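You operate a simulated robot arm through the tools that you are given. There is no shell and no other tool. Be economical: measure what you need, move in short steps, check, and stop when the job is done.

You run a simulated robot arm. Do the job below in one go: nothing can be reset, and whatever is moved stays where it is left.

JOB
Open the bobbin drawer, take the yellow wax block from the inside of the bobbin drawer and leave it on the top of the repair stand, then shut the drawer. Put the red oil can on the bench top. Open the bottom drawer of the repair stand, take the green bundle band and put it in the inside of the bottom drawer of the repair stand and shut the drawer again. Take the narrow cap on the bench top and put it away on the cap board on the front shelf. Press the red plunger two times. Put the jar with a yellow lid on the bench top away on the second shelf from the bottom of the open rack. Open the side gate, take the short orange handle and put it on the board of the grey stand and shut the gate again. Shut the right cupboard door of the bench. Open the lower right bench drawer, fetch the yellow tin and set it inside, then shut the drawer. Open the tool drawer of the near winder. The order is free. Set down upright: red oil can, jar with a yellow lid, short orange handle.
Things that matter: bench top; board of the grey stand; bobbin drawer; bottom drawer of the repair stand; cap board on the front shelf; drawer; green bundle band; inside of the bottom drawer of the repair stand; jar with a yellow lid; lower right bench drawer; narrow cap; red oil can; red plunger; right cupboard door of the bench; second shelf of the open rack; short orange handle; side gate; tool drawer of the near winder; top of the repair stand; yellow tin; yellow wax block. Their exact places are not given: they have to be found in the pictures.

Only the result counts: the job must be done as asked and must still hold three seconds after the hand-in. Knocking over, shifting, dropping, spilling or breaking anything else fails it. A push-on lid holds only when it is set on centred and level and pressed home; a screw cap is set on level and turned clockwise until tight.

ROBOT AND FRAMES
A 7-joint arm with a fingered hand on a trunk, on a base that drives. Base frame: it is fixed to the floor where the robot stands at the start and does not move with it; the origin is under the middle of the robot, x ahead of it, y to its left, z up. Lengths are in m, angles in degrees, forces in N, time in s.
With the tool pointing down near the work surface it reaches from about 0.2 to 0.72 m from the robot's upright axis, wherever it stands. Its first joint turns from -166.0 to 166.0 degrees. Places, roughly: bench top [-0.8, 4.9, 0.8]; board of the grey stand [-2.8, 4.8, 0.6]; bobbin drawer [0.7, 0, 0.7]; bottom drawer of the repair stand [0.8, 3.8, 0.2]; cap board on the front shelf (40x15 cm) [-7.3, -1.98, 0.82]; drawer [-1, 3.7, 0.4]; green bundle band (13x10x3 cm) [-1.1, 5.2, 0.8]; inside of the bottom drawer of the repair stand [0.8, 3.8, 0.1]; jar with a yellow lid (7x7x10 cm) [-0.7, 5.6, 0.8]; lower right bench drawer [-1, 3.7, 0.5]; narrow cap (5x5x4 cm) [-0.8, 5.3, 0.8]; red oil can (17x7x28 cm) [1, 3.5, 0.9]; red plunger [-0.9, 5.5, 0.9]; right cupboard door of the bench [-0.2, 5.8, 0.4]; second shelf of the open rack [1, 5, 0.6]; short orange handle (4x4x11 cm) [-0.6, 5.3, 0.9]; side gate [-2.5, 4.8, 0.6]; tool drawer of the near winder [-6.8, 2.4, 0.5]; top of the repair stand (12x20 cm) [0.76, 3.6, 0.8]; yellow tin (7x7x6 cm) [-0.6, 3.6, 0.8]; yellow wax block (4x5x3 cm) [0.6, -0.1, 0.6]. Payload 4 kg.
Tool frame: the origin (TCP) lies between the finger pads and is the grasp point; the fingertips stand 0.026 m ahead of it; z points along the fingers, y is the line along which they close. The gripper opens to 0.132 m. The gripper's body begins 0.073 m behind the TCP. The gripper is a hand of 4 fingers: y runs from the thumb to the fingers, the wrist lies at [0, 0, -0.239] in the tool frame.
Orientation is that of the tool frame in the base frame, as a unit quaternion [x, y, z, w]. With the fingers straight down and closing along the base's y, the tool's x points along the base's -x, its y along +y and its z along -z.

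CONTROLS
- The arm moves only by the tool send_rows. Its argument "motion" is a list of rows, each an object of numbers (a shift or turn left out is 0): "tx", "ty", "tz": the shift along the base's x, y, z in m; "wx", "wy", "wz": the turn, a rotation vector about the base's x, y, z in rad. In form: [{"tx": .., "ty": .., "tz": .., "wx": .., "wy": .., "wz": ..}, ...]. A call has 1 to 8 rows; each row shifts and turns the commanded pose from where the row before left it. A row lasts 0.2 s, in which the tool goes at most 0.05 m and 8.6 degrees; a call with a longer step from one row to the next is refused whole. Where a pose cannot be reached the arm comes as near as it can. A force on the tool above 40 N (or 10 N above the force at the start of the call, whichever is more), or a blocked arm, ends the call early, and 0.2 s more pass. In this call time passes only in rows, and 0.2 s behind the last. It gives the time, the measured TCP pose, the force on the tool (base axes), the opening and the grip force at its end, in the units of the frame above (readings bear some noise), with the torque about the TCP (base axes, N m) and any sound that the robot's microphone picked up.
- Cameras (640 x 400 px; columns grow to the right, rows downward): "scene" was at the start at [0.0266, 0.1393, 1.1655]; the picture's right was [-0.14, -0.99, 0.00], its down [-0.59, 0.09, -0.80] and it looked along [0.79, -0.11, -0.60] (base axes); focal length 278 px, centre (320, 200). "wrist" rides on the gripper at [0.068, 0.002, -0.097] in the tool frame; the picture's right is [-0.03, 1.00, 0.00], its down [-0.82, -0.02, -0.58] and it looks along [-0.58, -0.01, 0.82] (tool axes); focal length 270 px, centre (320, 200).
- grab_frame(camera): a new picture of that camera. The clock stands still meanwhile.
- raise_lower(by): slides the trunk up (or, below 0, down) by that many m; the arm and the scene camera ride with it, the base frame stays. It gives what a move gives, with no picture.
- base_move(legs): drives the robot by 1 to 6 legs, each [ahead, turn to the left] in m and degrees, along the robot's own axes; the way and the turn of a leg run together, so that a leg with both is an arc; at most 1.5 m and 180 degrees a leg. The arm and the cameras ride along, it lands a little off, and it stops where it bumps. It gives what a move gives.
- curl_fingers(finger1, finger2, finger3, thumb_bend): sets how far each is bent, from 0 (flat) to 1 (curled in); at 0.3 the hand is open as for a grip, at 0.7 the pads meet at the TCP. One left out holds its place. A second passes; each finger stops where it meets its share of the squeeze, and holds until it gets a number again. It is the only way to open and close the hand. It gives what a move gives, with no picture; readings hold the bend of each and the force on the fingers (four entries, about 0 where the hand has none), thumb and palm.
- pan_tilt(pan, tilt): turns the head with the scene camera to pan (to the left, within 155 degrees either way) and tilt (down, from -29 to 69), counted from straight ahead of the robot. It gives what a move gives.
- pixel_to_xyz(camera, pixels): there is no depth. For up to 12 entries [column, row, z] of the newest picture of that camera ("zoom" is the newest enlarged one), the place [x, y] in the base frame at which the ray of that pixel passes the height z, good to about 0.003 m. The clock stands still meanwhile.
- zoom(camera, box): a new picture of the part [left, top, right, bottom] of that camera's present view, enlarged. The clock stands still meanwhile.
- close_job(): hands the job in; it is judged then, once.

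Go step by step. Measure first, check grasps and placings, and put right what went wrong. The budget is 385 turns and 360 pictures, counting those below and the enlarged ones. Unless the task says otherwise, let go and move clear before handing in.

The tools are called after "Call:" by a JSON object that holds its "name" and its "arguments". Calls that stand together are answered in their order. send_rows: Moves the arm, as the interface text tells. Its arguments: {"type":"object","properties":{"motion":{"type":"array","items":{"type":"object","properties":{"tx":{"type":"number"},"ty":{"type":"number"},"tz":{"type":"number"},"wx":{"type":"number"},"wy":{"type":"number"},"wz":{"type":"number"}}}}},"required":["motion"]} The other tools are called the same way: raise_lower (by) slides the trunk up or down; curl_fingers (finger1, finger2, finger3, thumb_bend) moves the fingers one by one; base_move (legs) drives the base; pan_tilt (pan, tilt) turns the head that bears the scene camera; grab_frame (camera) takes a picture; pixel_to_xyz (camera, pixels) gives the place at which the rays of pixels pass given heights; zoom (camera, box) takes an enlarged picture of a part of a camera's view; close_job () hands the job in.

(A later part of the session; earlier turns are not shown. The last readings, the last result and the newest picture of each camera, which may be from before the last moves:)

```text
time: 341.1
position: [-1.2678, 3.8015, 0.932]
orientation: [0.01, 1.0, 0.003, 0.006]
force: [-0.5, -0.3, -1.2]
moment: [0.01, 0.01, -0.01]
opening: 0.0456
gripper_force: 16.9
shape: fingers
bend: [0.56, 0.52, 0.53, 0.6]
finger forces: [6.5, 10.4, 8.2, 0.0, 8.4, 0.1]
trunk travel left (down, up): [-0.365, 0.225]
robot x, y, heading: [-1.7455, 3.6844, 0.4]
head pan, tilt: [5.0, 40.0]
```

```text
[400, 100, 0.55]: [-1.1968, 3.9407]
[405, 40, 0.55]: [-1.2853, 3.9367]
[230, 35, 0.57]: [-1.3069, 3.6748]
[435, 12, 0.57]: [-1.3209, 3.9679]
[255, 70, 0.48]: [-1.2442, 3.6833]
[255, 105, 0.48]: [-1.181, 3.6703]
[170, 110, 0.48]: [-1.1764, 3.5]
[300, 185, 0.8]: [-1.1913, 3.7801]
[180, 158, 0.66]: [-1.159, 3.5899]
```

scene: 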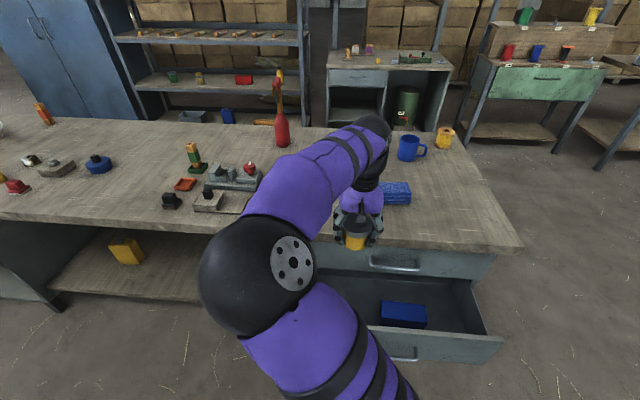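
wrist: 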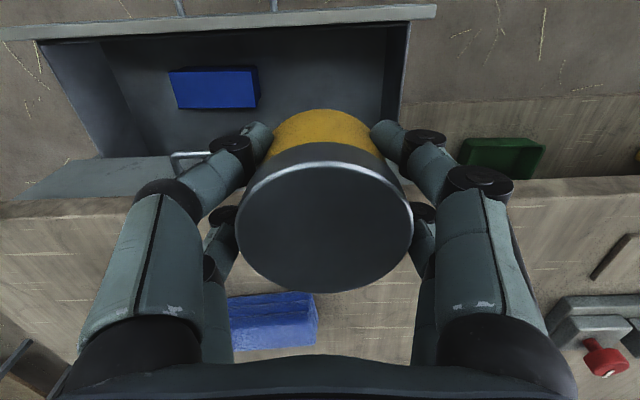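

The bench edge (x≈-1.19) and the drawer front (x≈-1.31) leave little room, so I'll use the held tin's side to pull the drawer out further. Tilt slightly and lower inside behind the front panel.

Call:
{"name": "send_rows", "arguments": {"motion": [{"tx": 0.01, "ty": -0.02, "wy": -0.08}, {"tx": 0.005, "wy": -0.07}, {"tz": -0.045}, {"tz": -0.045}, {"tz": -0.045}, {"tz": -0.045}, {"tz": -0.045}]}}

Call:
{"name": "grab_frame", "arguments": {"camera": "wrist"}}

Call:
{"name": "grab_frame", "arguments": {"camera": "scene"}}

```text
time: 342.7
position: [-1.2514, 3.7806, 0.7057]
orientation: [0.01, 0.997, 0.003, 0.081]
force: [-0.1, 0.1, -1.1]
moment: [-0.02, -0.01, 0.01]
opening: 0.0453
gripper_force: 16.9
shape: fingers
bend: [0.56, 0.52, 0.53, 0.6]
finger forces: [6.7, 10.5, 8.3, 0.1, 8.2, 0.1]
trunk travel left (down, up): [-0.365, 0.225]
robot x, y, heading: [-1.7472, 3.6879, 0.4]
head pan, tilt: [5.0, 40.0]
```

```text
229 pictures are left
```

wrist: 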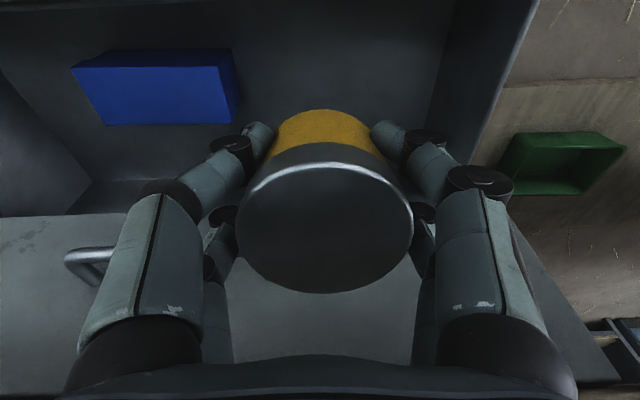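

```text
228 pictures are left
```

scene: 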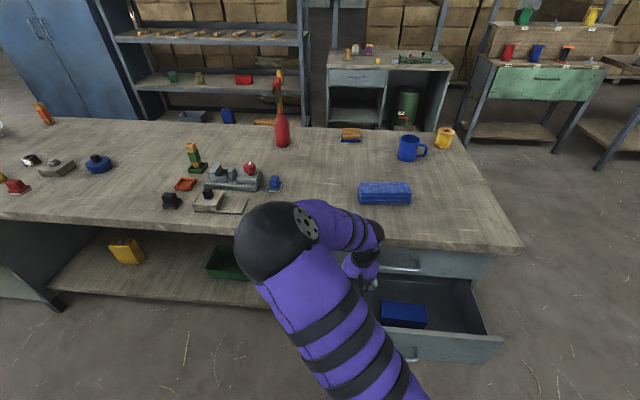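

Call:
{"name": "send_rows", "arguments": {"motion": [{"tz": -0.045}, {"tz": -0.045}]}}

Call:
{"name": "grab_frame", "arguments": {"camera": "wrist"}}

```text
time: 343.3
position: [-1.2523, 3.7824, 0.6167]
orientation: [0.007, 0.997, 0.005, 0.082]
force: [0.3, 0.3, -1.4]
moment: [-0.03, 0.02, 0.0]
opening: 0.0452
gripper_force: 16.6
shape: fingers
bend: [0.56, 0.52, 0.53, 0.6]
finger forces: [6.6, 10.4, 8.3, 0.1, 8.2, 0.0]
trunk travel left (down, up): [-0.365, 0.225]
robot x, y, heading: [-1.7464, 3.6841, 0.3]
head pan, tilt: [5.0, 40.0]
```

```text
227 pictures are left
```

wrist: 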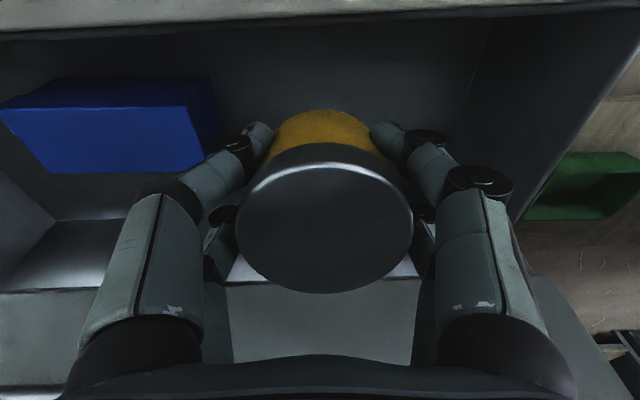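

Call:
{"name": "send_rows", "arguments": {"motion": [{"tz": -0.04}, {"tz": -0.02}]}}

Call:
{"name": "base_move", "arguments": {"legs": [[-0.1, 0]]}}

Call:
{"name": "grab_frame", "arguments": {"camera": "wrist"}}

Call:
{"name": "grab_frame", "arguments": {"camera": "scene"}}

```text
time: 343.9
position: [-1.2534, 3.7799, 0.5568]
orientation: [0.009, 0.997, 0.004, 0.081]
force: [0.6, 0.6, -0.8]
moment: [0.01, -0.01, -0.02]
opening: 0.0453
gripper_force: 17.1
shape: fingers
bend: [0.56, 0.52, 0.53, 0.6]
finger forces: [6.7, 10.4, 8.2, 0.0, 8.2, 0.0]
trunk travel left (down, up): [-0.365, 0.225]
robot x, y, heading: [-1.7447, 3.6857, 0.4]
head pan, tilt: [5.0, 40.0]
```

```text
time: 345.1
position: [-1.3334, 3.7814, 0.5605]
orientation: [0.009, 0.996, 0.004, 0.093]
force: [4.1, 0.8, -1.7]
moment: [-0.03, 0.01, 0.11]
opening: 0.0444
gripper_force: 20.5
shape: fingers
bend: [0.56, 0.51, 0.53, 0.61]
finger forces: [8.8, 10.2, 8.7, 0.1, 13.0, 0.0]
trunk travel left (down, up): [-0.365, 0.225]
robot x, y, heading: [-1.8397, 3.6865, 0.4]
head pan, tilt: [5.0, 40.0]
stopped in leg 1: the force on the tool passed its limit at 56 N (the readings are from after the stop); the commanded pose is now the measured one
```

```text
226 pictures are left
```

wrist: 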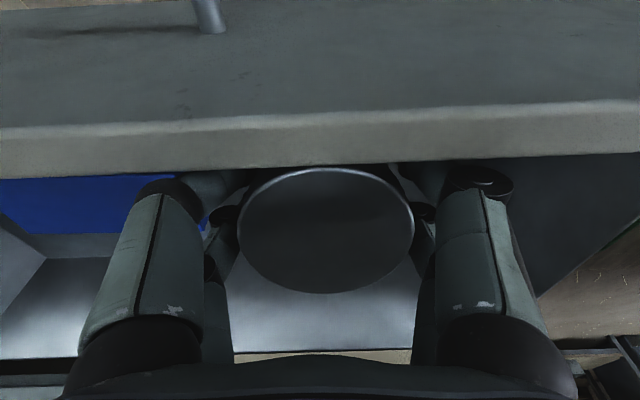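

```text
225 pictures are left
```

scene: 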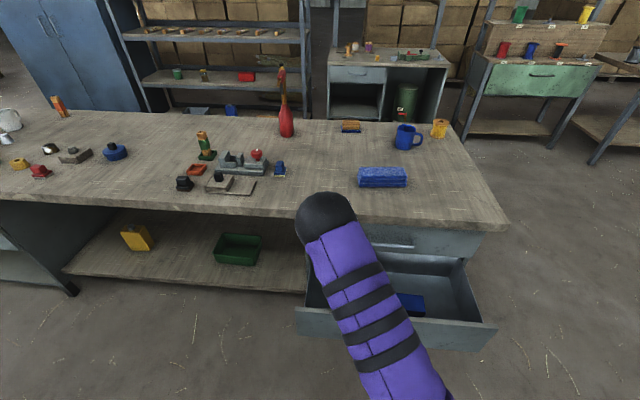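

The drawer reached its end stop, now ~0.27 m open. Centre the hand at x≈-1.275, straighten and lower.

Call:
{"name": "send_rows", "arguments": {"motion": [{"tx": 0.03, "wy": 0.06}, {"tx": 0.028, "wy": 0.06}, {"wy": 0.05}, {"tz": -0.02}, {"tz": -0.02}]}}

Call:
{"name": "grab_frame", "arguments": {"camera": "wrist"}}

```text
time: 346.4
position: [-1.2778, 3.7813, 0.5216]
orientation: [0.01, 1.0, 0.003, 0.007]
force: [-0.2, -0.2, -1.5]
moment: [-0.04, -0.01, -0.01]
opening: 0.0442
gripper_force: 17.8
shape: fingers
bend: [0.56, 0.51, 0.53, 0.61]
finger forces: [8.4, 10.1, 8.6, 0.0, 7.9, 0.0]
trunk travel left (down, up): [-0.365, 0.225]
robot x, y, heading: [-1.8393, 3.6833, 0.5]
head pan, tilt: [5.0, 40.0]
```

```text
224 pictures are left
```

wrist: 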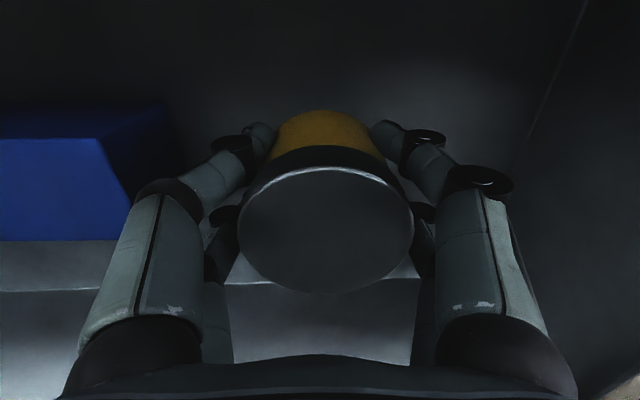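

Inside the drawer. Lower in small steps until the tin touches the floor.

Call:
{"name": "send_rows", "arguments": {"motion": [{"tz": -0.012}, {"tz": -0.008}, {"tz": -0.006}, {"tz": -0.005}, {"tz": -0.005}, {"tz": -0.004}]}}

```text
time: 347.8
position: [-1.2785, 3.782, 0.4799]
orientation: [0.01, 1.0, 0.003, 0.008]
force: [0.0, -0.4, -1.1]
moment: [-0.01, 0.01, 0.0]
opening: 0.0441
gripper_force: 17.5
shape: fingers
bend: [0.56, 0.51, 0.53, 0.61]
finger forces: [8.2, 9.9, 8.5, 0.0, 7.7, 0.0]
trunk travel left (down, up): [-0.365, 0.225]
robot x, y, heading: [-1.8411, 3.6816, 0.3]
head pan, tilt: [5.0, 40.0]
```

Call:
{"name": "send_rows", "arguments": {"motion": [{"tz": -0.004}, {"tz": -0.004}, {"tz": -0.004}, {"tz": -0.004}, {"tz": -0.004}]}}

```text
time: 348.9
position: [-1.2721, 3.7806, 0.4681]
orientation: [0.009, 1.0, 0.003, 0.012]
force: [0.7, 0.4, 23.5]
moment: [0.06, 1.51, 0.01]
opening: 0.0442
gripper_force: 21.4
shape: fingers
bend: [0.58, 0.52, 0.55, 0.61]
finger forces: [11.1, 11.3, 10.0, 0.1, 10.9, 0.0]
trunk travel left (down, up): [-0.365, 0.225]
robot x, y, heading: [-1.8387, 3.6796, 0.4]
head pan, tilt: [5.0, 40.0]
stopped in row 5: the force on the tool passed its limit at 42 N (the readings are from after the stop); the commanded pose is now the measured one
```

Contact. Ease up 2 mm, open narrowly and rise.

Call:
{"name": "send_rows", "arguments": {"motion": [{"tz": 0.002}]}}

Call:
{"name": "curl_fingers", "arguments": {"finger1": 0.4, "finger2": 0.4, "finger3": 0.4, "thumb_bend": 0.4}}

Call:
{"name": "grab_frame", "arguments": {"camera": "wrist"}}

```text
time: 349.3
position: [-1.2749, 3.7802, 0.4688]
orientation: [0.008, 1.0, 0.003, 0.01]
force: [0.3, -0.3, 16.6]
moment: [0.13, 0.22, 0.01]
opening: 0.044
gripper_force: 20.9
shape: fingers
bend: [0.58, 0.52, 0.55, 0.61]
finger forces: [10.1, 11.9, 10.4, 0.0, 9.7, 0.0]
trunk travel left (down, up): [-0.365, 0.225]
robot x, y, heading: [-1.8423, 3.6849, 0.5]
head pan, tilt: [5.0, 40.0]
```

```text
time: 350.3
position: [-1.2737, 3.781, 0.466]
orientation: [0.009, 1.0, 0.004, 0.009]
force: [0.3, 0.5, -0.4]
moment: [-0.04, 0.0, 0.04]
opening: 0.0996
gripper_force: 0.1
shape: fingers
bend: [0.4, 0.4, 0.4, 0.4]
finger forces: [0.0, 0.0, 0.0, 0.1, 0.0, 0.1]
trunk travel left (down, up): [-0.365, 0.225]
robot x, y, heading: [-1.8395, 3.6847, 0.3]
head pan, tilt: [5.0, 40.0]
```

```text
223 pictures are left
```

wrist: 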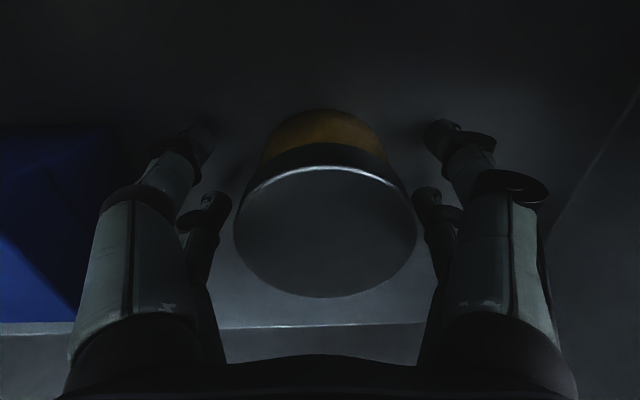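

Call:
{"name": "send_rows", "arguments": {"motion": [{"tz": 0.02}, {"tz": 0.045}, {"tz": 0.045}, {"tz": 0.045}, {"tz": 0.045}, {"tz": 0.045}]}}

Call:
{"name": "send_rows", "arguments": {"motion": [{"tx": -0.045}, {"tx": -0.045}, {"tx": -0.045}, {"tx": -0.045}, {"tx": -0.04, "ty": -0.02}, {"tx": -0.04, "ty": -0.02}, {"ty": -0.045}, {"ty": -0.02}]}}

Call:
{"name": "grab_frame", "arguments": {"camera": "scene"}}

```text
time: 351.7
position: [-1.274, 3.7805, 0.7127]
orientation: [0.009, 1.0, 0.003, 0.009]
force: [0.5, 0.2, 0.1]
moment: [0.01, 0.01, -0.01]
opening: 0.0993
gripper_force: 0.0
shape: fingers
bend: [0.4, 0.4, 0.4, 0.4]
finger forces: [0.0, 0.0, 0.0, 0.0, 0.1, 0.0]
trunk travel left (down, up): [-0.365, 0.225]
robot x, y, heading: [-1.8405, 3.6833, 0.3]
head pan, tilt: [5.0, 40.0]
```

```text
time: 353.5
position: [-1.5026, 3.6831, 0.717]
orientation: [0.009, 1.0, 0.003, 0.009]
force: [-0.8, 1.1, 0.5]
moment: [-0.01, 0.01, 0.0]
opening: 0.0994
gripper_force: 0.0
shape: fingers
bend: [0.4, 0.4, 0.4, 0.4]
finger forces: [0.0, 0.1, 0.0, 0.0, 0.0, 0.0]
out of reach, approached as far as the arm can: row 6, 7
trunk travel left (down, up): [-0.365, 0.225]
robot x, y, heading: [-1.8389, 3.6848, 0.4]
head pan, tilt: [5.0, 40.0]
```

```text
222 pictures are left
```

scene: 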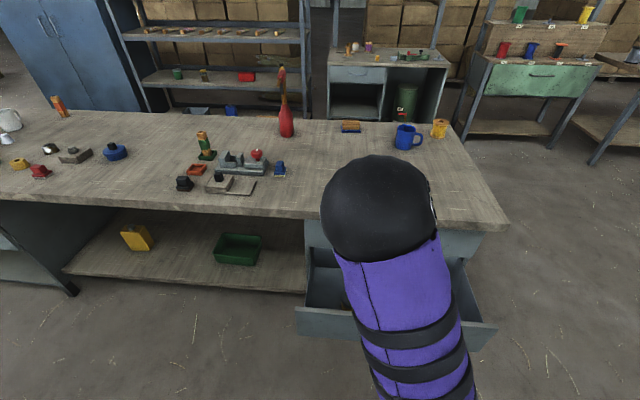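

Call:
{"name": "raise_lower", "arguments": {"by": -0.24}}

Call:
{"name": "send_rows", "arguments": {"motion": [{"tz": -0.035}, {"tz": -0.035}]}}

Call:
{"name": "base_move", "arguments": {"legs": [[0.2, 0]]}}

Call:
{"name": "grab_frame", "arguments": {"camera": "scene"}}

```text
time: 356.0
position: [-1.5029, 3.6819, 0.4765]
orientation: [0.008, 1.0, 0.004, 0.01]
force: [-0.3, 0.0, -0.6]
moment: [0.0, -0.01, -0.01]
opening: 0.0995
gripper_force: 0.1
shape: fingers
bend: [0.4, 0.4, 0.4, 0.4]
finger forces: [0.0, 0.0, 0.0, 0.0, 0.1, 0.1]
trunk travel left (down, up): [-0.125, 0.465]
robot x, y, heading: [-1.8426, 3.6846, 0.3]
head pan, tilt: [5.0, 40.0]
```

```text
time: 356.6
position: [-1.5033, 3.6833, 0.4082]
orientation: [0.009, 1.0, 0.003, 0.01]
force: [0.0, 0.6, 0.7]
moment: [-0.01, -0.02, 0.0]
opening: 0.0994
gripper_force: 0.1
shape: fingers
bend: [0.4, 0.4, 0.4, 0.4]
finger forces: [0.1, 0.0, 0.0, 0.0, 0.0, 0.1]
trunk travel left (down, up): [-0.125, 0.465]
robot x, y, heading: [-1.8387, 3.6838, 0.3]
head pan, tilt: [5.0, 40.0]
```

```text
time: 358.2
position: [-1.3023, 3.6847, 0.4075]
orientation: [0.009, 1.0, 0.004, 0.01]
force: [-0.5, -0.1, 0.3]
moment: [0.0, 0.01, 0.02]
opening: 0.0996
gripper_force: 0.1
shape: fingers
bend: [0.4, 0.4, 0.4, 0.4]
finger forces: [0.0, 0.0, 0.0, 0.0, 0.1, 0.1]
trunk travel left (down, up): [-0.125, 0.465]
robot x, y, heading: [-1.6408, 3.6841, 0.2]
head pan, tilt: [5.0, 40.0]
```

```text
221 pictures are left
```

scene: 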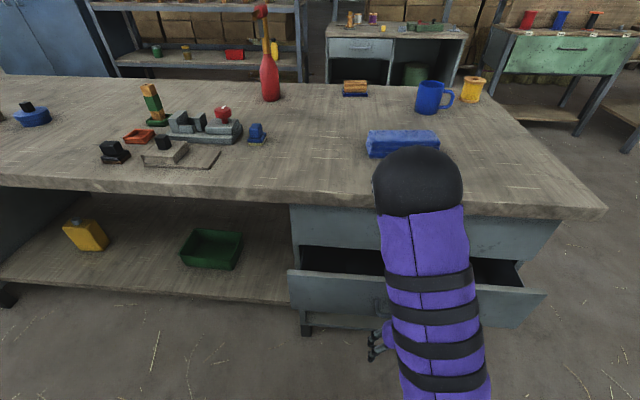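

Drawer is nearly in. For the last part, back off slightly, pitch the fist forward and push the panel beside the handle.

Call:
{"name": "send_rows", "arguments": {"motion": [{"tx": -0.04}, {"tx": -0.04}, {"ty": 0.03, "wy": -0.145, "tz": 0.015}, {"ty": 0.03, "wy": -0.145, "tz": 0.015}, {"ty": 0.03, "wy": -0.145, "tz": 0.015}, {"ty": 0.03, "wy": -0.145, "tz": 0.015}, {"wy": -0.145, "tz": 0.015}, {"wy": -0.145, "tz": 0.015}]}}

Call:
{"name": "curl_fingers", "arguments": {"finger1": 0.7, "finger2": 0.7, "finger3": 0.7, "thumb_bend": 0.7}}

Call:
{"name": "send_rows", "arguments": {"motion": [{"tx": 0.03}, {"tx": 0.03}, {"tx": 0.03}, {"tx": 0.03}, {"tx": 0.02}, {"tx": 0.02}, {"tx": 0.015}, {"tx": 0.015}]}}

Call:
{"name": "grab_frame", "arguments": {"camera": "scene"}}

```text
time: 360.0
position: [-1.1791, 3.8514, 0.4876]
orientation: [0.008, 0.902, 0.006, 0.431]
force: [-0.5, -0.5, 0.0]
moment: [0.01, 0.04, 0.01]
opening: 0.0995
gripper_force: 0.1
shape: fingers
bend: [0.4, 0.4, 0.4, 0.4]
finger forces: [0.0, 0.0, 0.0, 0.0, 0.1, 0.1]
out of reach, approached as far as the arm can: row 1, 2, 3, 4, 5, 6, 7, 8
trunk travel left (down, up): [-0.125, 0.465]
robot x, y, heading: [-1.6418, 3.6897, 0.3]
head pan, tilt: [5.0, 40.0]
```

```text
time: 361.0
position: [-1.1796, 3.8511, 0.4866]
orientation: [0.007, 0.903, 0.007, 0.429]
force: [0.2, -0.3, 0.0]
moment: [0.0, -0.02, 0.01]
opening: 0.0017
gripper_force: 0.1
shape: fingers
bend: [0.7, 0.7, 0.7, 0.7]
finger forces: [0.0, 0.0, 0.0, 0.1, 0.0, 0.0]
trunk travel left (down, up): [-0.125, 0.465]
robot x, y, heading: [-1.6407, 3.687, 0.2]
head pan, tilt: [5.0, 40.0]
```

```text
time: 361.4
position: [-1.1649, 3.8502, 0.4826]
orientation: [0.003, 0.907, 0.004, 0.422]
force: [-19.3, 0.8, 3.5]
moment: [0.01, -0.15, 0.14]
opening: 0.0014
gripper_force: 12.1
shape: fingers
bend: [0.7, 0.72, 0.72, 0.7]
finger forces: [0.0, 13.9, 10.9, 0.0, 0.0, 0.0]
trunk travel left (down, up): [-0.125, 0.465]
robot x, y, heading: [-1.6397, 3.6908, 0.3]
head pan, tilt: [5.0, 40.0]
stopped in row 1: the force on the tool passed its limit at 65 N (the readings are from after the stop); the commanded pose is now the measured one
```

```text
220 pictures are left
```

scene: 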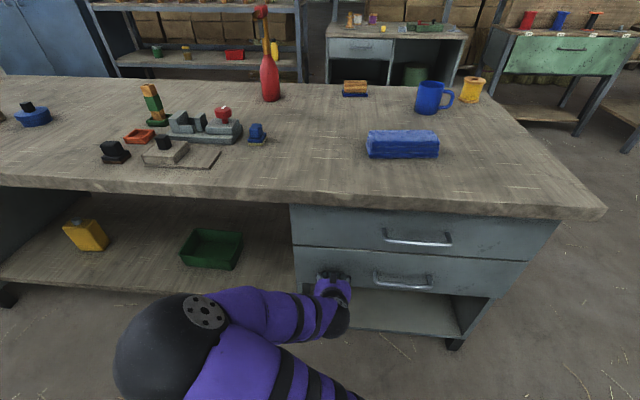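

Call:
{"name": "zoom", "arguments": {"camera": "scene", "box": [270, 190, 570, 350]}}

```text
2.13 times, centred on (420, 270) of scene
```

zoom: 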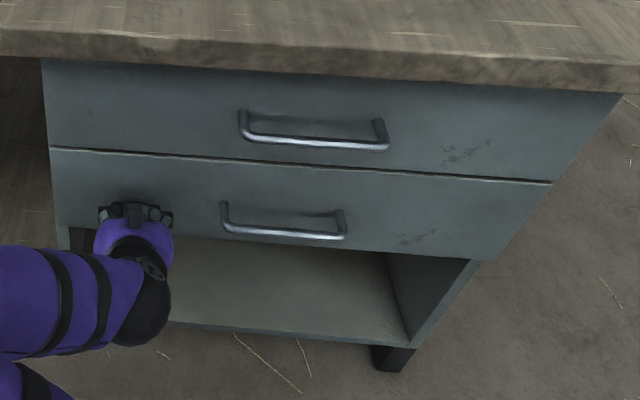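

Lower drawer is shut and flush. Retract, raise the arm and drive north to the press at y≈5.4.

Call:
{"name": "base_move", "arguments": {"legs": [[-0.15, 0]]}}

Call:
{"name": "send_rows", "arguments": {"motion": [{"tz": 0.045}, {"tz": 0.045}, {"tz": 0.045}, {"tz": 0.045}, {"tz": 0.045}, {"tz": 0.045}, {"tz": 0.045}, {"tz": 0.045}]}}

Call:
{"name": "send_rows", "arguments": {"motion": [{"tz": 0.02, "ty": -0.02, "wy": 0.145}, {"tz": 0.02, "ty": -0.02, "wy": 0.145}, {"tz": 0.02, "ty": -0.02, "wy": 0.145}, {"ty": -0.02, "wy": 0.145}, {"ty": -0.02, "wy": 0.145}, {"wy": 0.145}]}}

Call:
{"name": "pan_tilt", "arguments": {"pan": 75, "tilt": 25}}

Call:
{"name": "grab_frame", "arguments": {"camera": "scene"}}

```text
time: 362.8
position: [-1.3135, 3.8505, 0.4821]
orientation: [0.003, 0.906, 0.004, 0.423]
force: [0.2, -0.3, -0.2]
moment: [-0.03, 0.03, 0.01]
opening: 0.0015
gripper_force: 0.1
shape: fingers
bend: [0.7, 0.7, 0.7, 0.7]
finger forces: [0.0, 0.0, 0.0, 0.1, 0.0, 0.0]
trunk travel left (down, up): [-0.125, 0.465]
robot x, y, heading: [-1.7882, 3.6855, 0.1]
head pan, tilt: [5.0, 40.0]
```

```text
time: 364.6
position: [-1.3084, 3.8478, 0.8349]
orientation: [0.007, 0.911, 0.009, 0.412]
force: [0.1, -0.3, -0.2]
moment: [-0.02, 0.02, 0.03]
opening: 0.0011
gripper_force: 0.1
shape: fingers
bend: [0.7, 0.7, 0.7, 0.7]
finger forces: [0.0, 0.0, 0.0, 0.0, 0.0, 0.0]
trunk travel left (down, up): [-0.125, 0.465]
robot x, y, heading: [-1.7918, 3.6802, 0.5]
head pan, tilt: [5.0, 40.0]
```

```text
time: 366.0
position: [-1.3127, 3.7468, 0.9024]
orientation: [0.004, 1.0, 0.005, 0.001]
force: [2.1, -5.8, 0.3]
moment: [0.56, 0.09, 0.01]
opening: 0.0012
gripper_force: 0.0
shape: fingers
bend: [0.7, 0.7, 0.7, 0.7]
finger forces: [0.1, 0.0, 0.1, 0.0, 0.0, 0.0]
trunk travel left (down, up): [-0.125, 0.465]
robot x, y, heading: [-1.7928, 3.6823, 0.3]
head pan, tilt: [5.0, 40.0]
```

```text
time: 367.4
position: [-1.3137, 3.7579, 0.9016]
orientation: [-0.005, 1.0, 0.002, 0.001]
force: [-0.1, -0.5, 0.7]
moment: [0.03, 0.0, 0.01]
opening: 0.0009
gripper_force: 0.1
shape: fingers
bend: [0.7, 0.7, 0.7, 0.7]
finger forces: [0.0, 0.0, 0.0, 0.0, 0.0, 0.0]
trunk travel left (down, up): [-0.125, 0.465]
robot x, y, heading: [-1.7915, 3.6871, 0.0]
head pan, tilt: [75.0, 25.0]
```

```text
218 pictures are left
```

scene: 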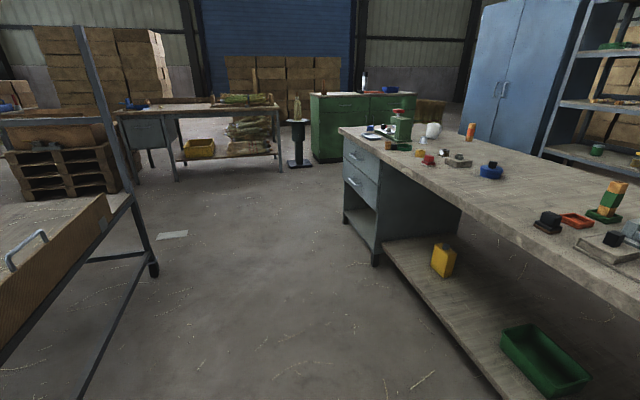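

Call:
{"name": "base_move", "arguments": {"legs": [[0, 90], [1.5, 0], [0.2, 0], [0, -90]]}}

Call:
{"name": "pan_tilt", "arguments": {"pan": 0, "tilt": 30}}

Call:
{"name": "grab_frame", "arguments": {"camera": "scene"}}

```text
time: 384.5
position: [-1.3501, 5.4704, 0.9021]
orientation: [-0.01, 1.0, 0.003, 0.002]
force: [0.4, 0.2, -0.6]
moment: [0.03, -0.01, 0.0]
opening: 0.001
gripper_force: 0.1
shape: fingers
bend: [0.7, 0.7, 0.7, 0.7]
finger forces: [0.1, 0.1, 0.0, 0.0, 0.0, 0.1]
trunk travel left (down, up): [-0.125, 0.465]
robot x, y, heading: [-1.8261, 5.3899, 2.0]
head pan, tilt: [75.0, 25.0]
```

```text
time: 386.0
position: [-1.3498, 5.4711, 0.9025]
orientation: [-0.01, 1.0, 0.002, 0.002]
force: [0.1, 0.2, -0.1]
moment: [0.06, -0.02, 0.03]
opening: 0.0011
gripper_force: 0.2
shape: fingers
bend: [0.7, 0.7, 0.7, 0.7]
finger forces: [0.0, 0.1, 0.0, 0.0, 0.0, 0.0]
trunk travel left (down, up): [-0.125, 0.465]
robot x, y, heading: [-1.8244, 5.3917, 2.1]
head pan, tilt: [0.0, 30.0]
```

```text
217 pictures are left
```

scene: 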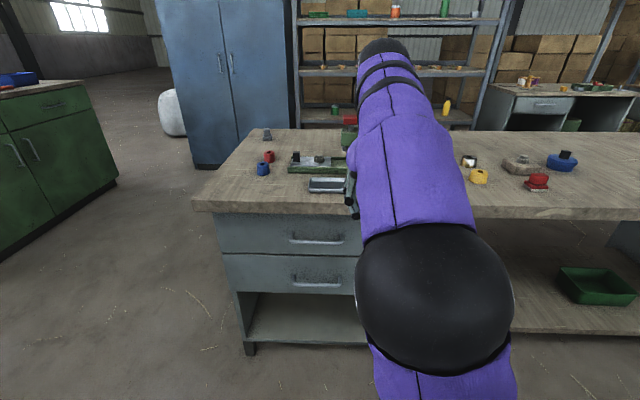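

Call:
{"name": "send_rows", "arguments": {"motion": [{"ty": -0.048}, {"ty": -0.048}, {"ty": -0.048}, {"ty": -0.048}, {"ty": -0.048}, {"ty": -0.048}]}}

Call:
{"name": "grab_frame", "arguments": {"camera": "scene"}}

Call:
{"name": "zoom", "arguments": {"camera": "scene", "box": [240, 100, 480, 220]}}

```text
time: 387.4
position: [-1.3499, 5.1819, 0.9029]
orientation: [-0.012, 1.0, 0.002, 0.002]
force: [0.5, 0.2, -0.3]
moment: [-0.06, 0.0, 0.05]
opening: 0.0013
gripper_force: 0.1
shape: fingers
bend: [0.7, 0.7, 0.7, 0.7]
finger forces: [0.0, 0.0, 0.0, 0.0, 0.1, 0.0]
trunk travel left (down, up): [-0.125, 0.465]
robot x, y, heading: [-1.8274, 5.3872, 2.3]
head pan, tilt: [0.0, 30.0]
```

```text
216 pictures are left
```

scene: 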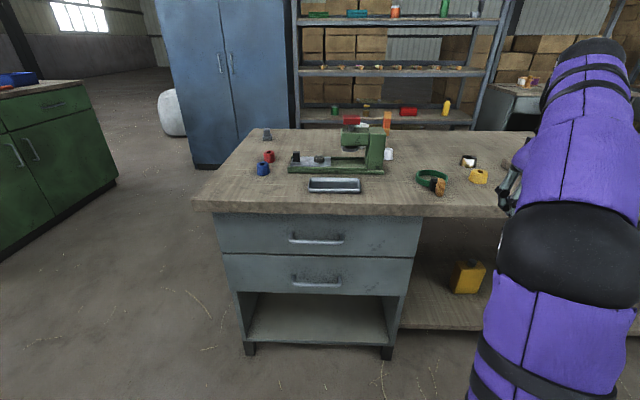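

```text
2.67 times, centred on (360, 160) of scene
```

zoom: 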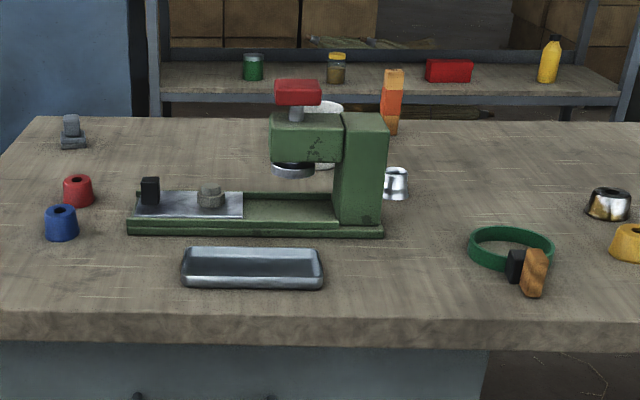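

Call:
{"name": "pixel_to_xyz", "arguments": {"camera": "scene", "pixels": [[351, 119, 0.93], [351, 119, 0.96], [351, 119, 0.99], [383, 172, 0.8], [289, 172, 0.8], [417, 183, 0.8], [447, 180, 0.8], [436, 196, 0.8], [388, 158, 0.8], [310, 192, 0.8], [357, 192, 0.8]]}}

```text
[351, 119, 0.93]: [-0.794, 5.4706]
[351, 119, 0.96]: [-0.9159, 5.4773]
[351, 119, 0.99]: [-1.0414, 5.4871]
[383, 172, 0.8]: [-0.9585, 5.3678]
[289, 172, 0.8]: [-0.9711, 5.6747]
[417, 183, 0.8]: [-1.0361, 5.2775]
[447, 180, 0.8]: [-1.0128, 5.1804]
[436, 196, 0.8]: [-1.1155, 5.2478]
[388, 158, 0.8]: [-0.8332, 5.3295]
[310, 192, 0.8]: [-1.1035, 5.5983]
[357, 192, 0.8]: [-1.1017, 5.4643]
```

Plunger cap ≈ (-0.90,5.49), top z≈0.97. Raise the trunk, drive closer, and move the fist above it.

Call:
{"name": "raise_lower", "arguments": {"by": 0.22}}

Call:
{"name": "base_move", "arguments": {"legs": [[0.26, 0]]}}

Call:
{"name": "send_rows", "arguments": {"motion": [{"tx": 0.025, "ty": 0.043}, {"tx": 0.025, "ty": 0.043}, {"tx": 0.025, "ty": 0.043}, {"tx": 0.025, "ty": 0.043}, {"tx": 0.025, "ty": 0.043}, {"tx": 0.025, "ty": 0.043}, {"tx": 0.0, "ty": 0.04}]}}

Call:
{"name": "grab_frame", "arguments": {"camera": "wrist"}}

```text
time: 389.7
position: [-1.3487, 5.1827, 1.1219]
orientation: [-0.011, 1.0, 0.002, 0.002]
force: [0.8, -0.2, 0.2]
moment: [0.02, -0.01, -0.01]
opening: 0.0011
gripper_force: 0.2
shape: fingers
bend: [0.7, 0.7, 0.7, 0.7]
finger forces: [0.0, 0.1, 0.0, 0.0, 0.0, 0.0]
trunk travel left (down, up): [-0.345, 0.245]
robot x, y, heading: [-1.8244, 5.3902, 2.0]
head pan, tilt: [0.0, 30.0]
```

```text
time: 391.6
position: [-1.0902, 5.1905, 1.1222]
orientation: [-0.01, 1.0, 0.001, 0.002]
force: [-0.1, 0.6, -0.4]
moment: [0.01, -0.03, -0.02]
opening: 0.0009
gripper_force: 0.0
shape: fingers
bend: [0.7, 0.7, 0.7, 0.7]
finger forces: [0.1, 0.1, 0.0, 0.0, 0.1, 0.0]
trunk travel left (down, up): [-0.345, 0.245]
robot x, y, heading: [-1.5631, 5.3956, 2.1]
head pan, tilt: [0.0, 30.0]
```

```text
time: 393.2
position: [-0.9736, 5.446, 1.1112]
orientation: [-0.009, 1.0, 0.002, 0.004]
force: [-0.7, 0.0, 0.1]
moment: [0.0, -0.01, -0.01]
opening: 0.0013
gripper_force: 0.0
shape: fingers
bend: [0.7, 0.7, 0.7, 0.7]
finger forces: [0.1, 0.1, 0.0, 0.1, 0.0, 0.0]
out of reach, approached as far as the arm can: row 5, 6
trunk travel left (down, up): [-0.345, 0.245]
robot x, y, heading: [-1.5684, 5.4013, 2.0]
head pan, tilt: [0.0, 30.0]
```

```text
214 pictures are left
```

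wrist: 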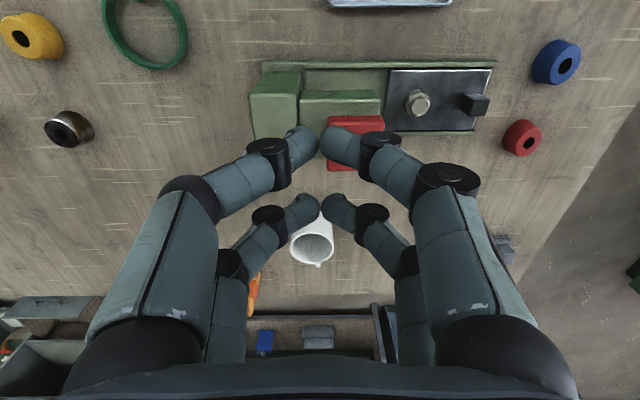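

Call:
{"name": "pixel_to_xyz", "arguments": {"camera": "wrist", "pixels": [[327, 118, 0.97], [384, 118, 0.97], [355, 118, 0.97], [330, 170, 0.97], [355, 143, 0.97], [355, 143, 0.95], [318, 115, 0.93]]}}

```text
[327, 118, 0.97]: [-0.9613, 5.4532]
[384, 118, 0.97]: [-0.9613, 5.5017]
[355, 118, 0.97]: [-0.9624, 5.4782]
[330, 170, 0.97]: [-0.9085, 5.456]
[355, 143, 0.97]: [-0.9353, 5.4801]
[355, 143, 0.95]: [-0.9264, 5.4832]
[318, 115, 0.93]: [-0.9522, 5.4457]
```

Plunger centre ≈ (-0.933,5.480). Move over it and press down in small steps.

Call:
{"name": "send_rows", "arguments": {"motion": [{"tx": 0.02, "ty": 0.017, "tz": -0.03}, {"tx": 0.02, "ty": 0.017, "tz": -0.03}, {"tz": -0.02}]}}

Call:
{"name": "send_rows", "arguments": {"motion": [{"tz": -0.008}, {"tz": -0.008}, {"tz": -0.008}, {"tz": -0.008}, {"tz": -0.008}, {"tz": -0.008}, {"tz": -0.008}]}}

Call:
{"name": "grab_frame", "arguments": {"camera": "wrist"}}

```text
time: 394.0
position: [-0.9328, 5.482, 1.0321]
orientation: [-0.01, 1.0, 0.002, 0.002]
force: [-0.3, 0.6, -0.3]
moment: [-0.02, 0.01, 0.03]
opening: 0.001
gripper_force: 0.0
shape: fingers
bend: [0.7, 0.7, 0.7, 0.7]
finger forces: [0.0, 0.1, 0.1, 0.1, 0.0, 0.0]
trunk travel left (down, up): [-0.345, 0.245]
robot x, y, heading: [-1.5715, 5.4013, 1.9]
head pan, tilt: [0.0, 30.0]
```

```text
time: 395.6
position: [-0.9334, 5.4814, 0.9797]
orientation: [-0.009, 1.0, 0.002, 0.006]
force: [3.8, -1.1, 21.8]
moment: [-0.08, 0.18, 0.02]
opening: 0.0
gripper_force: 11.9
shape: fingers
bend: [0.71, 0.7, 0.7, 0.7]
finger forces: [5.6, 2.9, 2.5, 0.1, 11.8, 0.0]
trunk travel left (down, up): [-0.345, 0.245]
robot x, y, heading: [-1.567, 5.4027, 1.7]
head pan, tilt: [0.0, 30.0]
heard: click
```

```text
213 pictures are left
```

wrist: 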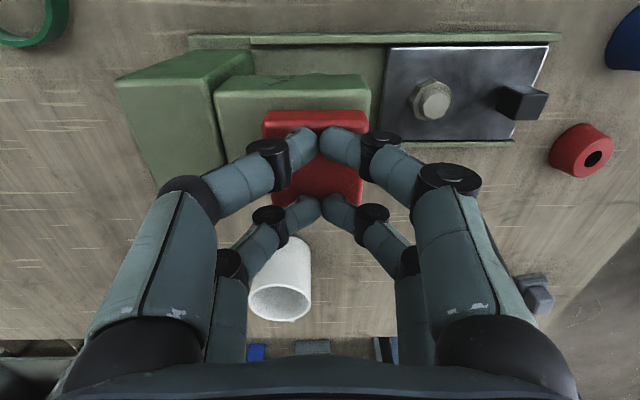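

A click: first press. Lift off fully, then press once more.

Call:
{"name": "send_rows", "arguments": {"motion": [{"tz": 0.02}, {"tz": 0.02}, {"tz": 0.015}]}}

Call:
{"name": "send_rows", "arguments": {"motion": [{"tz": -0.008}, {"tz": -0.008}, {"tz": -0.008}, {"tz": -0.008}, {"tz": -0.008}, {"tz": -0.008}, {"tz": -0.008}]}}

Call:
{"name": "send_rows", "arguments": {"motion": [{"tz": 0.02}, {"tz": 0.03}, {"tz": 0.03}, {"tz": 0.03}]}}

```text
time: 396.4
position: [-0.9336, 5.4817, 1.0322]
orientation: [-0.01, 1.0, 0.001, 0.001]
force: [-0.7, 0.3, 1.0]
moment: [0.02, 0.02, 0.03]
opening: 0.0009
gripper_force: 0.0
shape: fingers
bend: [0.7, 0.7, 0.7, 0.7]
finger forces: [0.0, 0.0, 0.0, 0.1, 0.0, 0.0]
trunk travel left (down, up): [-0.345, 0.245]
robot x, y, heading: [-1.5697, 5.3998, 1.9]
head pan, tilt: [0.0, 30.0]
```

```text
time: 398.0
position: [-0.9332, 5.4814, 0.9792]
orientation: [-0.01, 1.0, 0.002, 0.006]
force: [4.0, -2.0, 25.2]
moment: [-0.1, 0.17, 0.04]
opening: 0.0002
gripper_force: 13.0
shape: fingers
bend: [0.71, 0.7, 0.7, 0.7]
finger forces: [6.5, 3.4, 3.0, 0.0, 12.9, 0.1]
trunk travel left (down, up): [-0.345, 0.245]
robot x, y, heading: [-1.5666, 5.4011, 1.9]
head pan, tilt: [0.0, 30.0]
heard: click
```

```text
time: 399.0
position: [-0.9359, 5.4816, 1.0638]
orientation: [-0.009, 1.0, 0.001, 0.002]
force: [-0.4, 0.9, 0.0]
moment: [0.0, -0.02, -0.04]
opening: 0.001
gripper_force: 0.1
shape: fingers
bend: [0.7, 0.7, 0.7, 0.7]
finger forces: [0.0, 0.0, 0.0, 0.0, 0.1, 0.0]
out of reach, approached as far as the arm can: row 4
trunk travel left (down, up): [-0.345, 0.245]
robot x, y, heading: [-1.5648, 5.4034, 1.9]
head pan, tilt: [0.0, 30.0]
```

Two clicks heard. Next the green band: move above it and measure.

Call:
{"name": "send_rows", "arguments": {"motion": [{"tx": -0.03, "ty": -0.035}, {"tx": -0.03, "ty": -0.035}, {"tx": -0.03, "ty": -0.035}, {"tx": -0.015, "ty": -0.045}, {"ty": -0.045}, {"ty": -0.03}, {"tz": -0.04}, {"tz": -0.04}]}}

Call:
{"name": "curl_fingers", "arguments": {"finger1": 0.5, "finger2": 0.5, "finger3": 0.5, "thumb_bend": 0.5}}

Call:
{"name": "grab_frame", "arguments": {"camera": "wrist"}}

```text
time: 400.8
position: [-1.0389, 5.2568, 0.9839]
orientation: [-0.009, 1.0, 0.002, 0.001]
force: [0.4, 0.4, 0.6]
moment: [0.01, -0.02, -0.02]
opening: 0.001
gripper_force: 0.1
shape: fingers
bend: [0.7, 0.7, 0.7, 0.7]
finger forces: [0.0, 0.1, 0.0, 0.0, 0.0, 0.0]
trunk travel left (down, up): [-0.345, 0.245]
robot x, y, heading: [-1.5643, 5.3961, 1.9]
head pan, tilt: [0.0, 30.0]
```

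```text
time: 401.8
position: [-1.0408, 5.2559, 0.9829]
orientation: [-0.009, 1.0, 0.001, 0.002]
force: [0.0, 0.0, -0.5]
moment: [0.02, 0.0, -0.01]
opening: 0.0654
gripper_force: 0.1
shape: fingers
bend: [0.5, 0.5, 0.5, 0.5]
finger forces: [0.0, 0.0, 0.0, 0.0, 0.1, 0.0]
trunk travel left (down, up): [-0.345, 0.245]
robot x, y, heading: [-1.5682, 5.3985, 1.8]
head pan, tilt: [0.0, 30.0]
```

```text
212 pictures are left
```

wrist: 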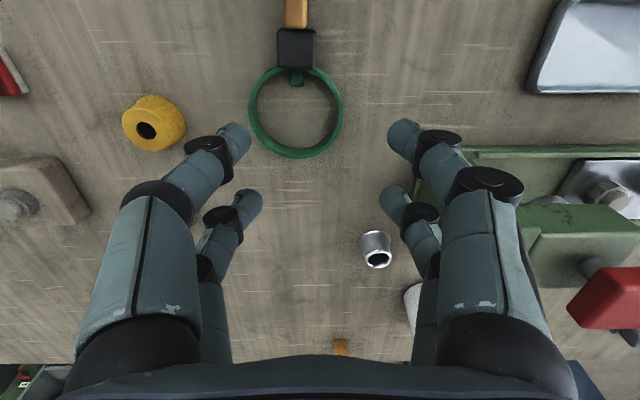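

Call:
{"name": "zoom", "arguments": {"camera": "wrist", "box": [220, 0, 380, 180]}}

Call:
{"name": "pixel_to_xyz", "arguments": {"camera": "wrist", "pixels": [[252, 112, 0.82], [342, 112, 0.82], [296, 155, 0.82], [296, 70, 0.82], [296, 48, 0.82], [279, 48, 0.82], [296, 30, 0.82], [296, 5, 0.82], [335, 150, 0.81], [375, 245, 0.83]]}}

```text
2.22 times, centred on (300, 90) of wrist
```

zoom: 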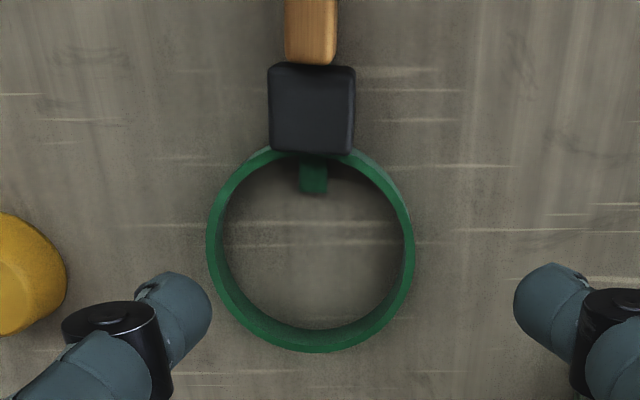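

```text
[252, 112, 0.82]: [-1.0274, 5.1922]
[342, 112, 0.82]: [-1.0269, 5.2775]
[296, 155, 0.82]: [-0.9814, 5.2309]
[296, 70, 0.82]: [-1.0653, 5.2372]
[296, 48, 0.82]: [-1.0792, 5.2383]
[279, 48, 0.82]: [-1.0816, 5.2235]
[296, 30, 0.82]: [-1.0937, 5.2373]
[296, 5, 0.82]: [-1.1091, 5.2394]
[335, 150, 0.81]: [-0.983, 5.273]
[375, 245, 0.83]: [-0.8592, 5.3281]
```

Grip the buckle/toggle at (-1.093,5.238). Move there and descend.

Call:
{"name": "send_rows", "arguments": {"motion": [{"tx": -0.027, "ty": -0.01}, {"tx": -0.026, "ty": -0.008}, {"tz": -0.04}, {"tz": -0.04}]}}

Call:
{"name": "grab_frame", "arguments": {"camera": "wrist"}}

```text
time: 402.8
position: [-1.0921, 5.2383, 0.9027]
orientation: [-0.009, 1.0, 0.002, 0.002]
force: [0.3, 0.1, -0.8]
moment: [-0.02, -0.01, 0.02]
opening: 0.0654
gripper_force: 0.0
shape: fingers
bend: [0.5, 0.5, 0.5, 0.5]
finger forces: [0.0, 0.0, 0.1, 0.1, 0.1, 0.0]
trunk travel left (down, up): [-0.345, 0.245]
robot x, y, heading: [-1.5667, 5.4002, 1.7]
head pan, tilt: [0.0, 30.0]
```

```text
210 pictures are left
```

wrist: 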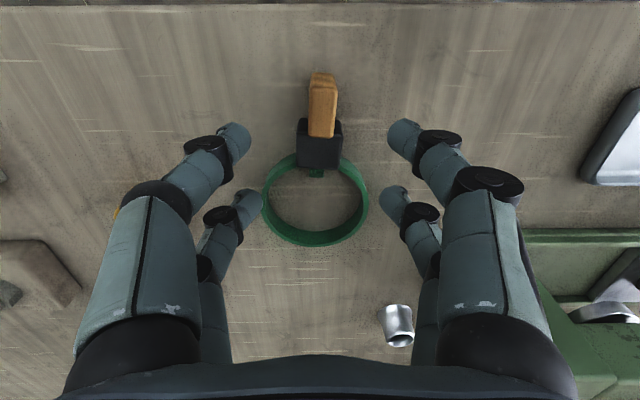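

Call:
{"name": "send_rows", "arguments": {"motion": [{"tz": -0.03}, {"tz": -0.025}, {"tz": -0.01}]}}

Call:
{"name": "curl_fingers", "arguments": {"finger1": 0.8, "finger2": 0.8, "finger3": 0.8, "thumb_bend": 0.8}}

Call:
{"name": "send_rows", "arguments": {"motion": [{"tz": 0.02}, {"tz": 0.03}, {"tz": 0.03}, {"tz": 0.03}]}}

Call:
{"name": "grab_frame", "arguments": {"camera": "wrist"}}

```text
time: 403.6
position: [-1.0929, 5.2371, 0.84]
orientation: [-0.008, 1.0, 0.001, 0.002]
force: [0.4, 0.9, 0.1]
moment: [-0.01, 0.0, -0.02]
opening: 0.0651
gripper_force: 0.0
shape: fingers
bend: [0.5, 0.5, 0.5, 0.5]
finger forces: [0.0, 0.1, 0.0, 0.1, 0.1, 0.0]
trunk travel left (down, up): [-0.345, 0.245]
robot x, y, heading: [-1.5653, 5.3973, 2.1]
head pan, tilt: [0.0, 30.0]
```

```text
time: 404.6
position: [-1.0917, 5.2373, 0.8394]
orientation: [-0.01, 1.0, 0.002, 0.002]
force: [-0.9, -0.3, 0.6]
moment: [0.07, -0.09, -0.01]
opening: 0.0114
gripper_force: 22.8
shape: fingers
bend: [0.68, 0.63, 0.65, 0.71]
finger forces: [11.4, 11.2, 10.5, 0.0, 12.4, 0.0]
trunk travel left (down, up): [-0.345, 0.245]
robot x, y, heading: [-1.5686, 5.3995, 2.2]
head pan, tilt: [0.0, 30.0]
```

```text
time: 405.6
position: [-1.0939, 5.2379, 0.9487]
orientation: [-0.01, 1.0, 0.002, 0.001]
force: [1.0, 0.1, -1.0]
moment: [0.01, 0.02, 0.01]
opening: 0.0111
gripper_force: 22.9
shape: fingers
bend: [0.68, 0.63, 0.66, 0.72]
finger forces: [11.6, 11.1, 9.7, 0.0, 12.9, 0.1]
trunk travel left (down, up): [-0.345, 0.245]
robot x, y, heading: [-1.567, 5.4018, 1.9]
head pan, tilt: [0.0, 30.0]
```

```text
209 pictures are left
```

wrist: 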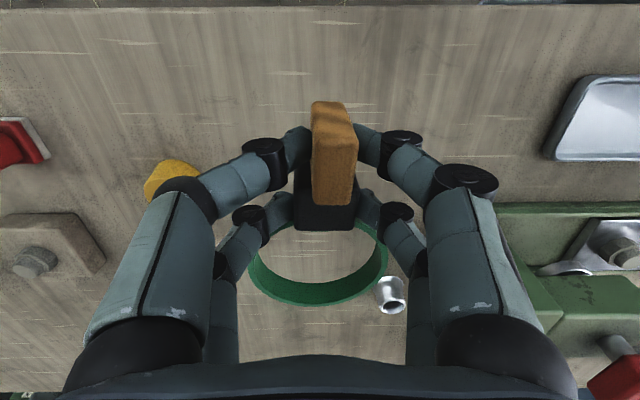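

Band held. Back away and drive round the south end back to the stand.

Call:
{"name": "base_move", "arguments": {"legs": [[-0.23, 0], [0, -92], [1.5, 0], [1.13, 0], [0, 90]]}}

Call:
{"name": "grab_frame", "arguments": {"camera": "wrist"}}

```text
time: 428.3
position: [-1.3433, 2.5752, 0.949]
orientation: [0.009, 1.0, 0.002, 0.002]
force: [0.1, 0.1, -1.3]
moment: [0.01, 0.03, 0.01]
opening: 0.011
gripper_force: 22.0
shape: fingers
bend: [0.68, 0.63, 0.66, 0.72]
finger forces: [11.5, 10.9, 9.4, 0.0, 12.8, 0.0]
trunk travel left (down, up): [-0.345, 0.245]
robot x, y, heading: [-1.8114, 2.752, -0.2]
head pan, tilt: [0.0, 30.0]
```

```text
208 pictures are left
```

wrist: 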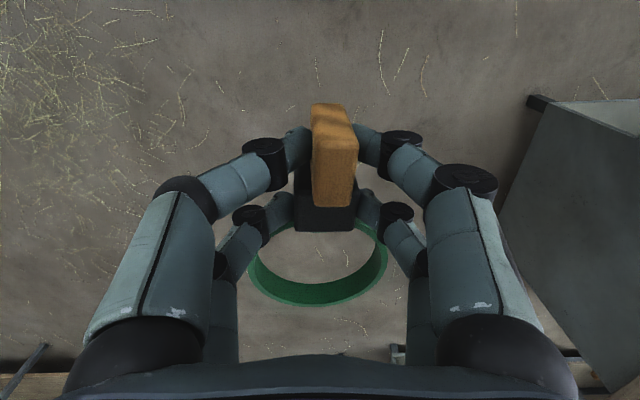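

Call:
{"name": "base_move", "arguments": {"legs": [[1.5, 0], [0.25, 0], [0, 90], [1.0, 0], [0, -90]]}}

Call:
{"name": "pan_tilt", "arguments": {"pan": 10, "tilt": 48}}

Call:
{"name": "grab_frame", "arguments": {"camera": "scene"}}

```text
time: 448.8
position: [0.4287, 3.8936, 0.949]
orientation: [-0.32, 0.947, 0.002, 0.001]
force: [-0.1, 0.0, -0.3]
moment: [-0.03, 0.01, -0.03]
opening: 0.0112
gripper_force: 22.2
shape: fingers
bend: [0.68, 0.62, 0.67, 0.72]
finger forces: [11.5, 10.7, 9.2, 0.0, 13.0, 0.1]
trunk travel left (down, up): [-0.345, 0.245]
robot x, y, heading: [-0.0486, 3.7426, 41.6]
head pan, tilt: [0.0, 30.0]
stopped in leg 5: the robot was blocked; the commanded pose is now the measured one
```

```text
time: 449.6
position: [0.4289, 3.8928, 0.9496]
orientation: [-0.321, 0.947, 0.002, 0.002]
force: [-0.2, 0.5, -1.3]
moment: [-0.02, 0.06, -0.01]
opening: 0.0112
gripper_force: 22.6
shape: fingers
bend: [0.68, 0.62, 0.67, 0.72]
finger forces: [11.5, 10.5, 9.3, 0.0, 13.1, 0.0]
trunk travel left (down, up): [-0.345, 0.245]
robot x, y, heading: [-0.0472, 3.7447, 41.7]
head pan, tilt: [10.0, 48.0]
```

```text
207 pictures are left
```

scene: 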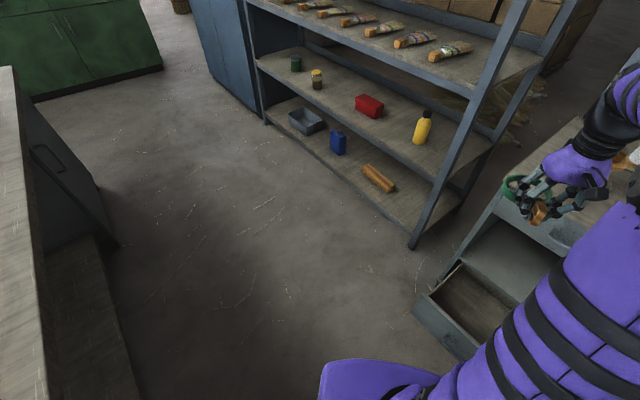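

The base cannot finish the turn between bench and drawer, but the arm can reach the drawer from this heading. Measure the open drawer.

Call:
{"name": "zoom", "arguments": {"camera": "scene", "box": [390, 220, 600, 370]}}

Call:
{"name": "pixel_to_xyz", "arguments": {"camera": "scene", "pixels": [[412, 303, 0.27], [470, 355, 0.27], [458, 265, 0.27], [530, 300, 0.27], [445, 295, 0.15], [500, 320, 0.15]]}}

```text
2.67 times, centred on (495, 295) of scene
```

zoom: 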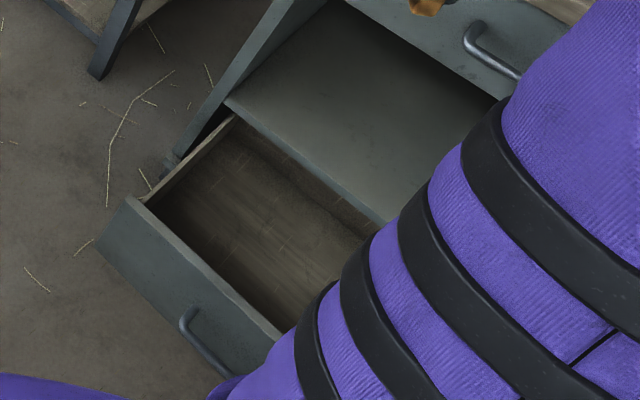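

```text
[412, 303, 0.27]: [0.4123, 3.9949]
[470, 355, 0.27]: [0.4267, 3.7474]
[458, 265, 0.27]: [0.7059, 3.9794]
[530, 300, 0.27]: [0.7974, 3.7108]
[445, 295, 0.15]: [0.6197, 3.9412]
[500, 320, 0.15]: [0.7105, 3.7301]
```

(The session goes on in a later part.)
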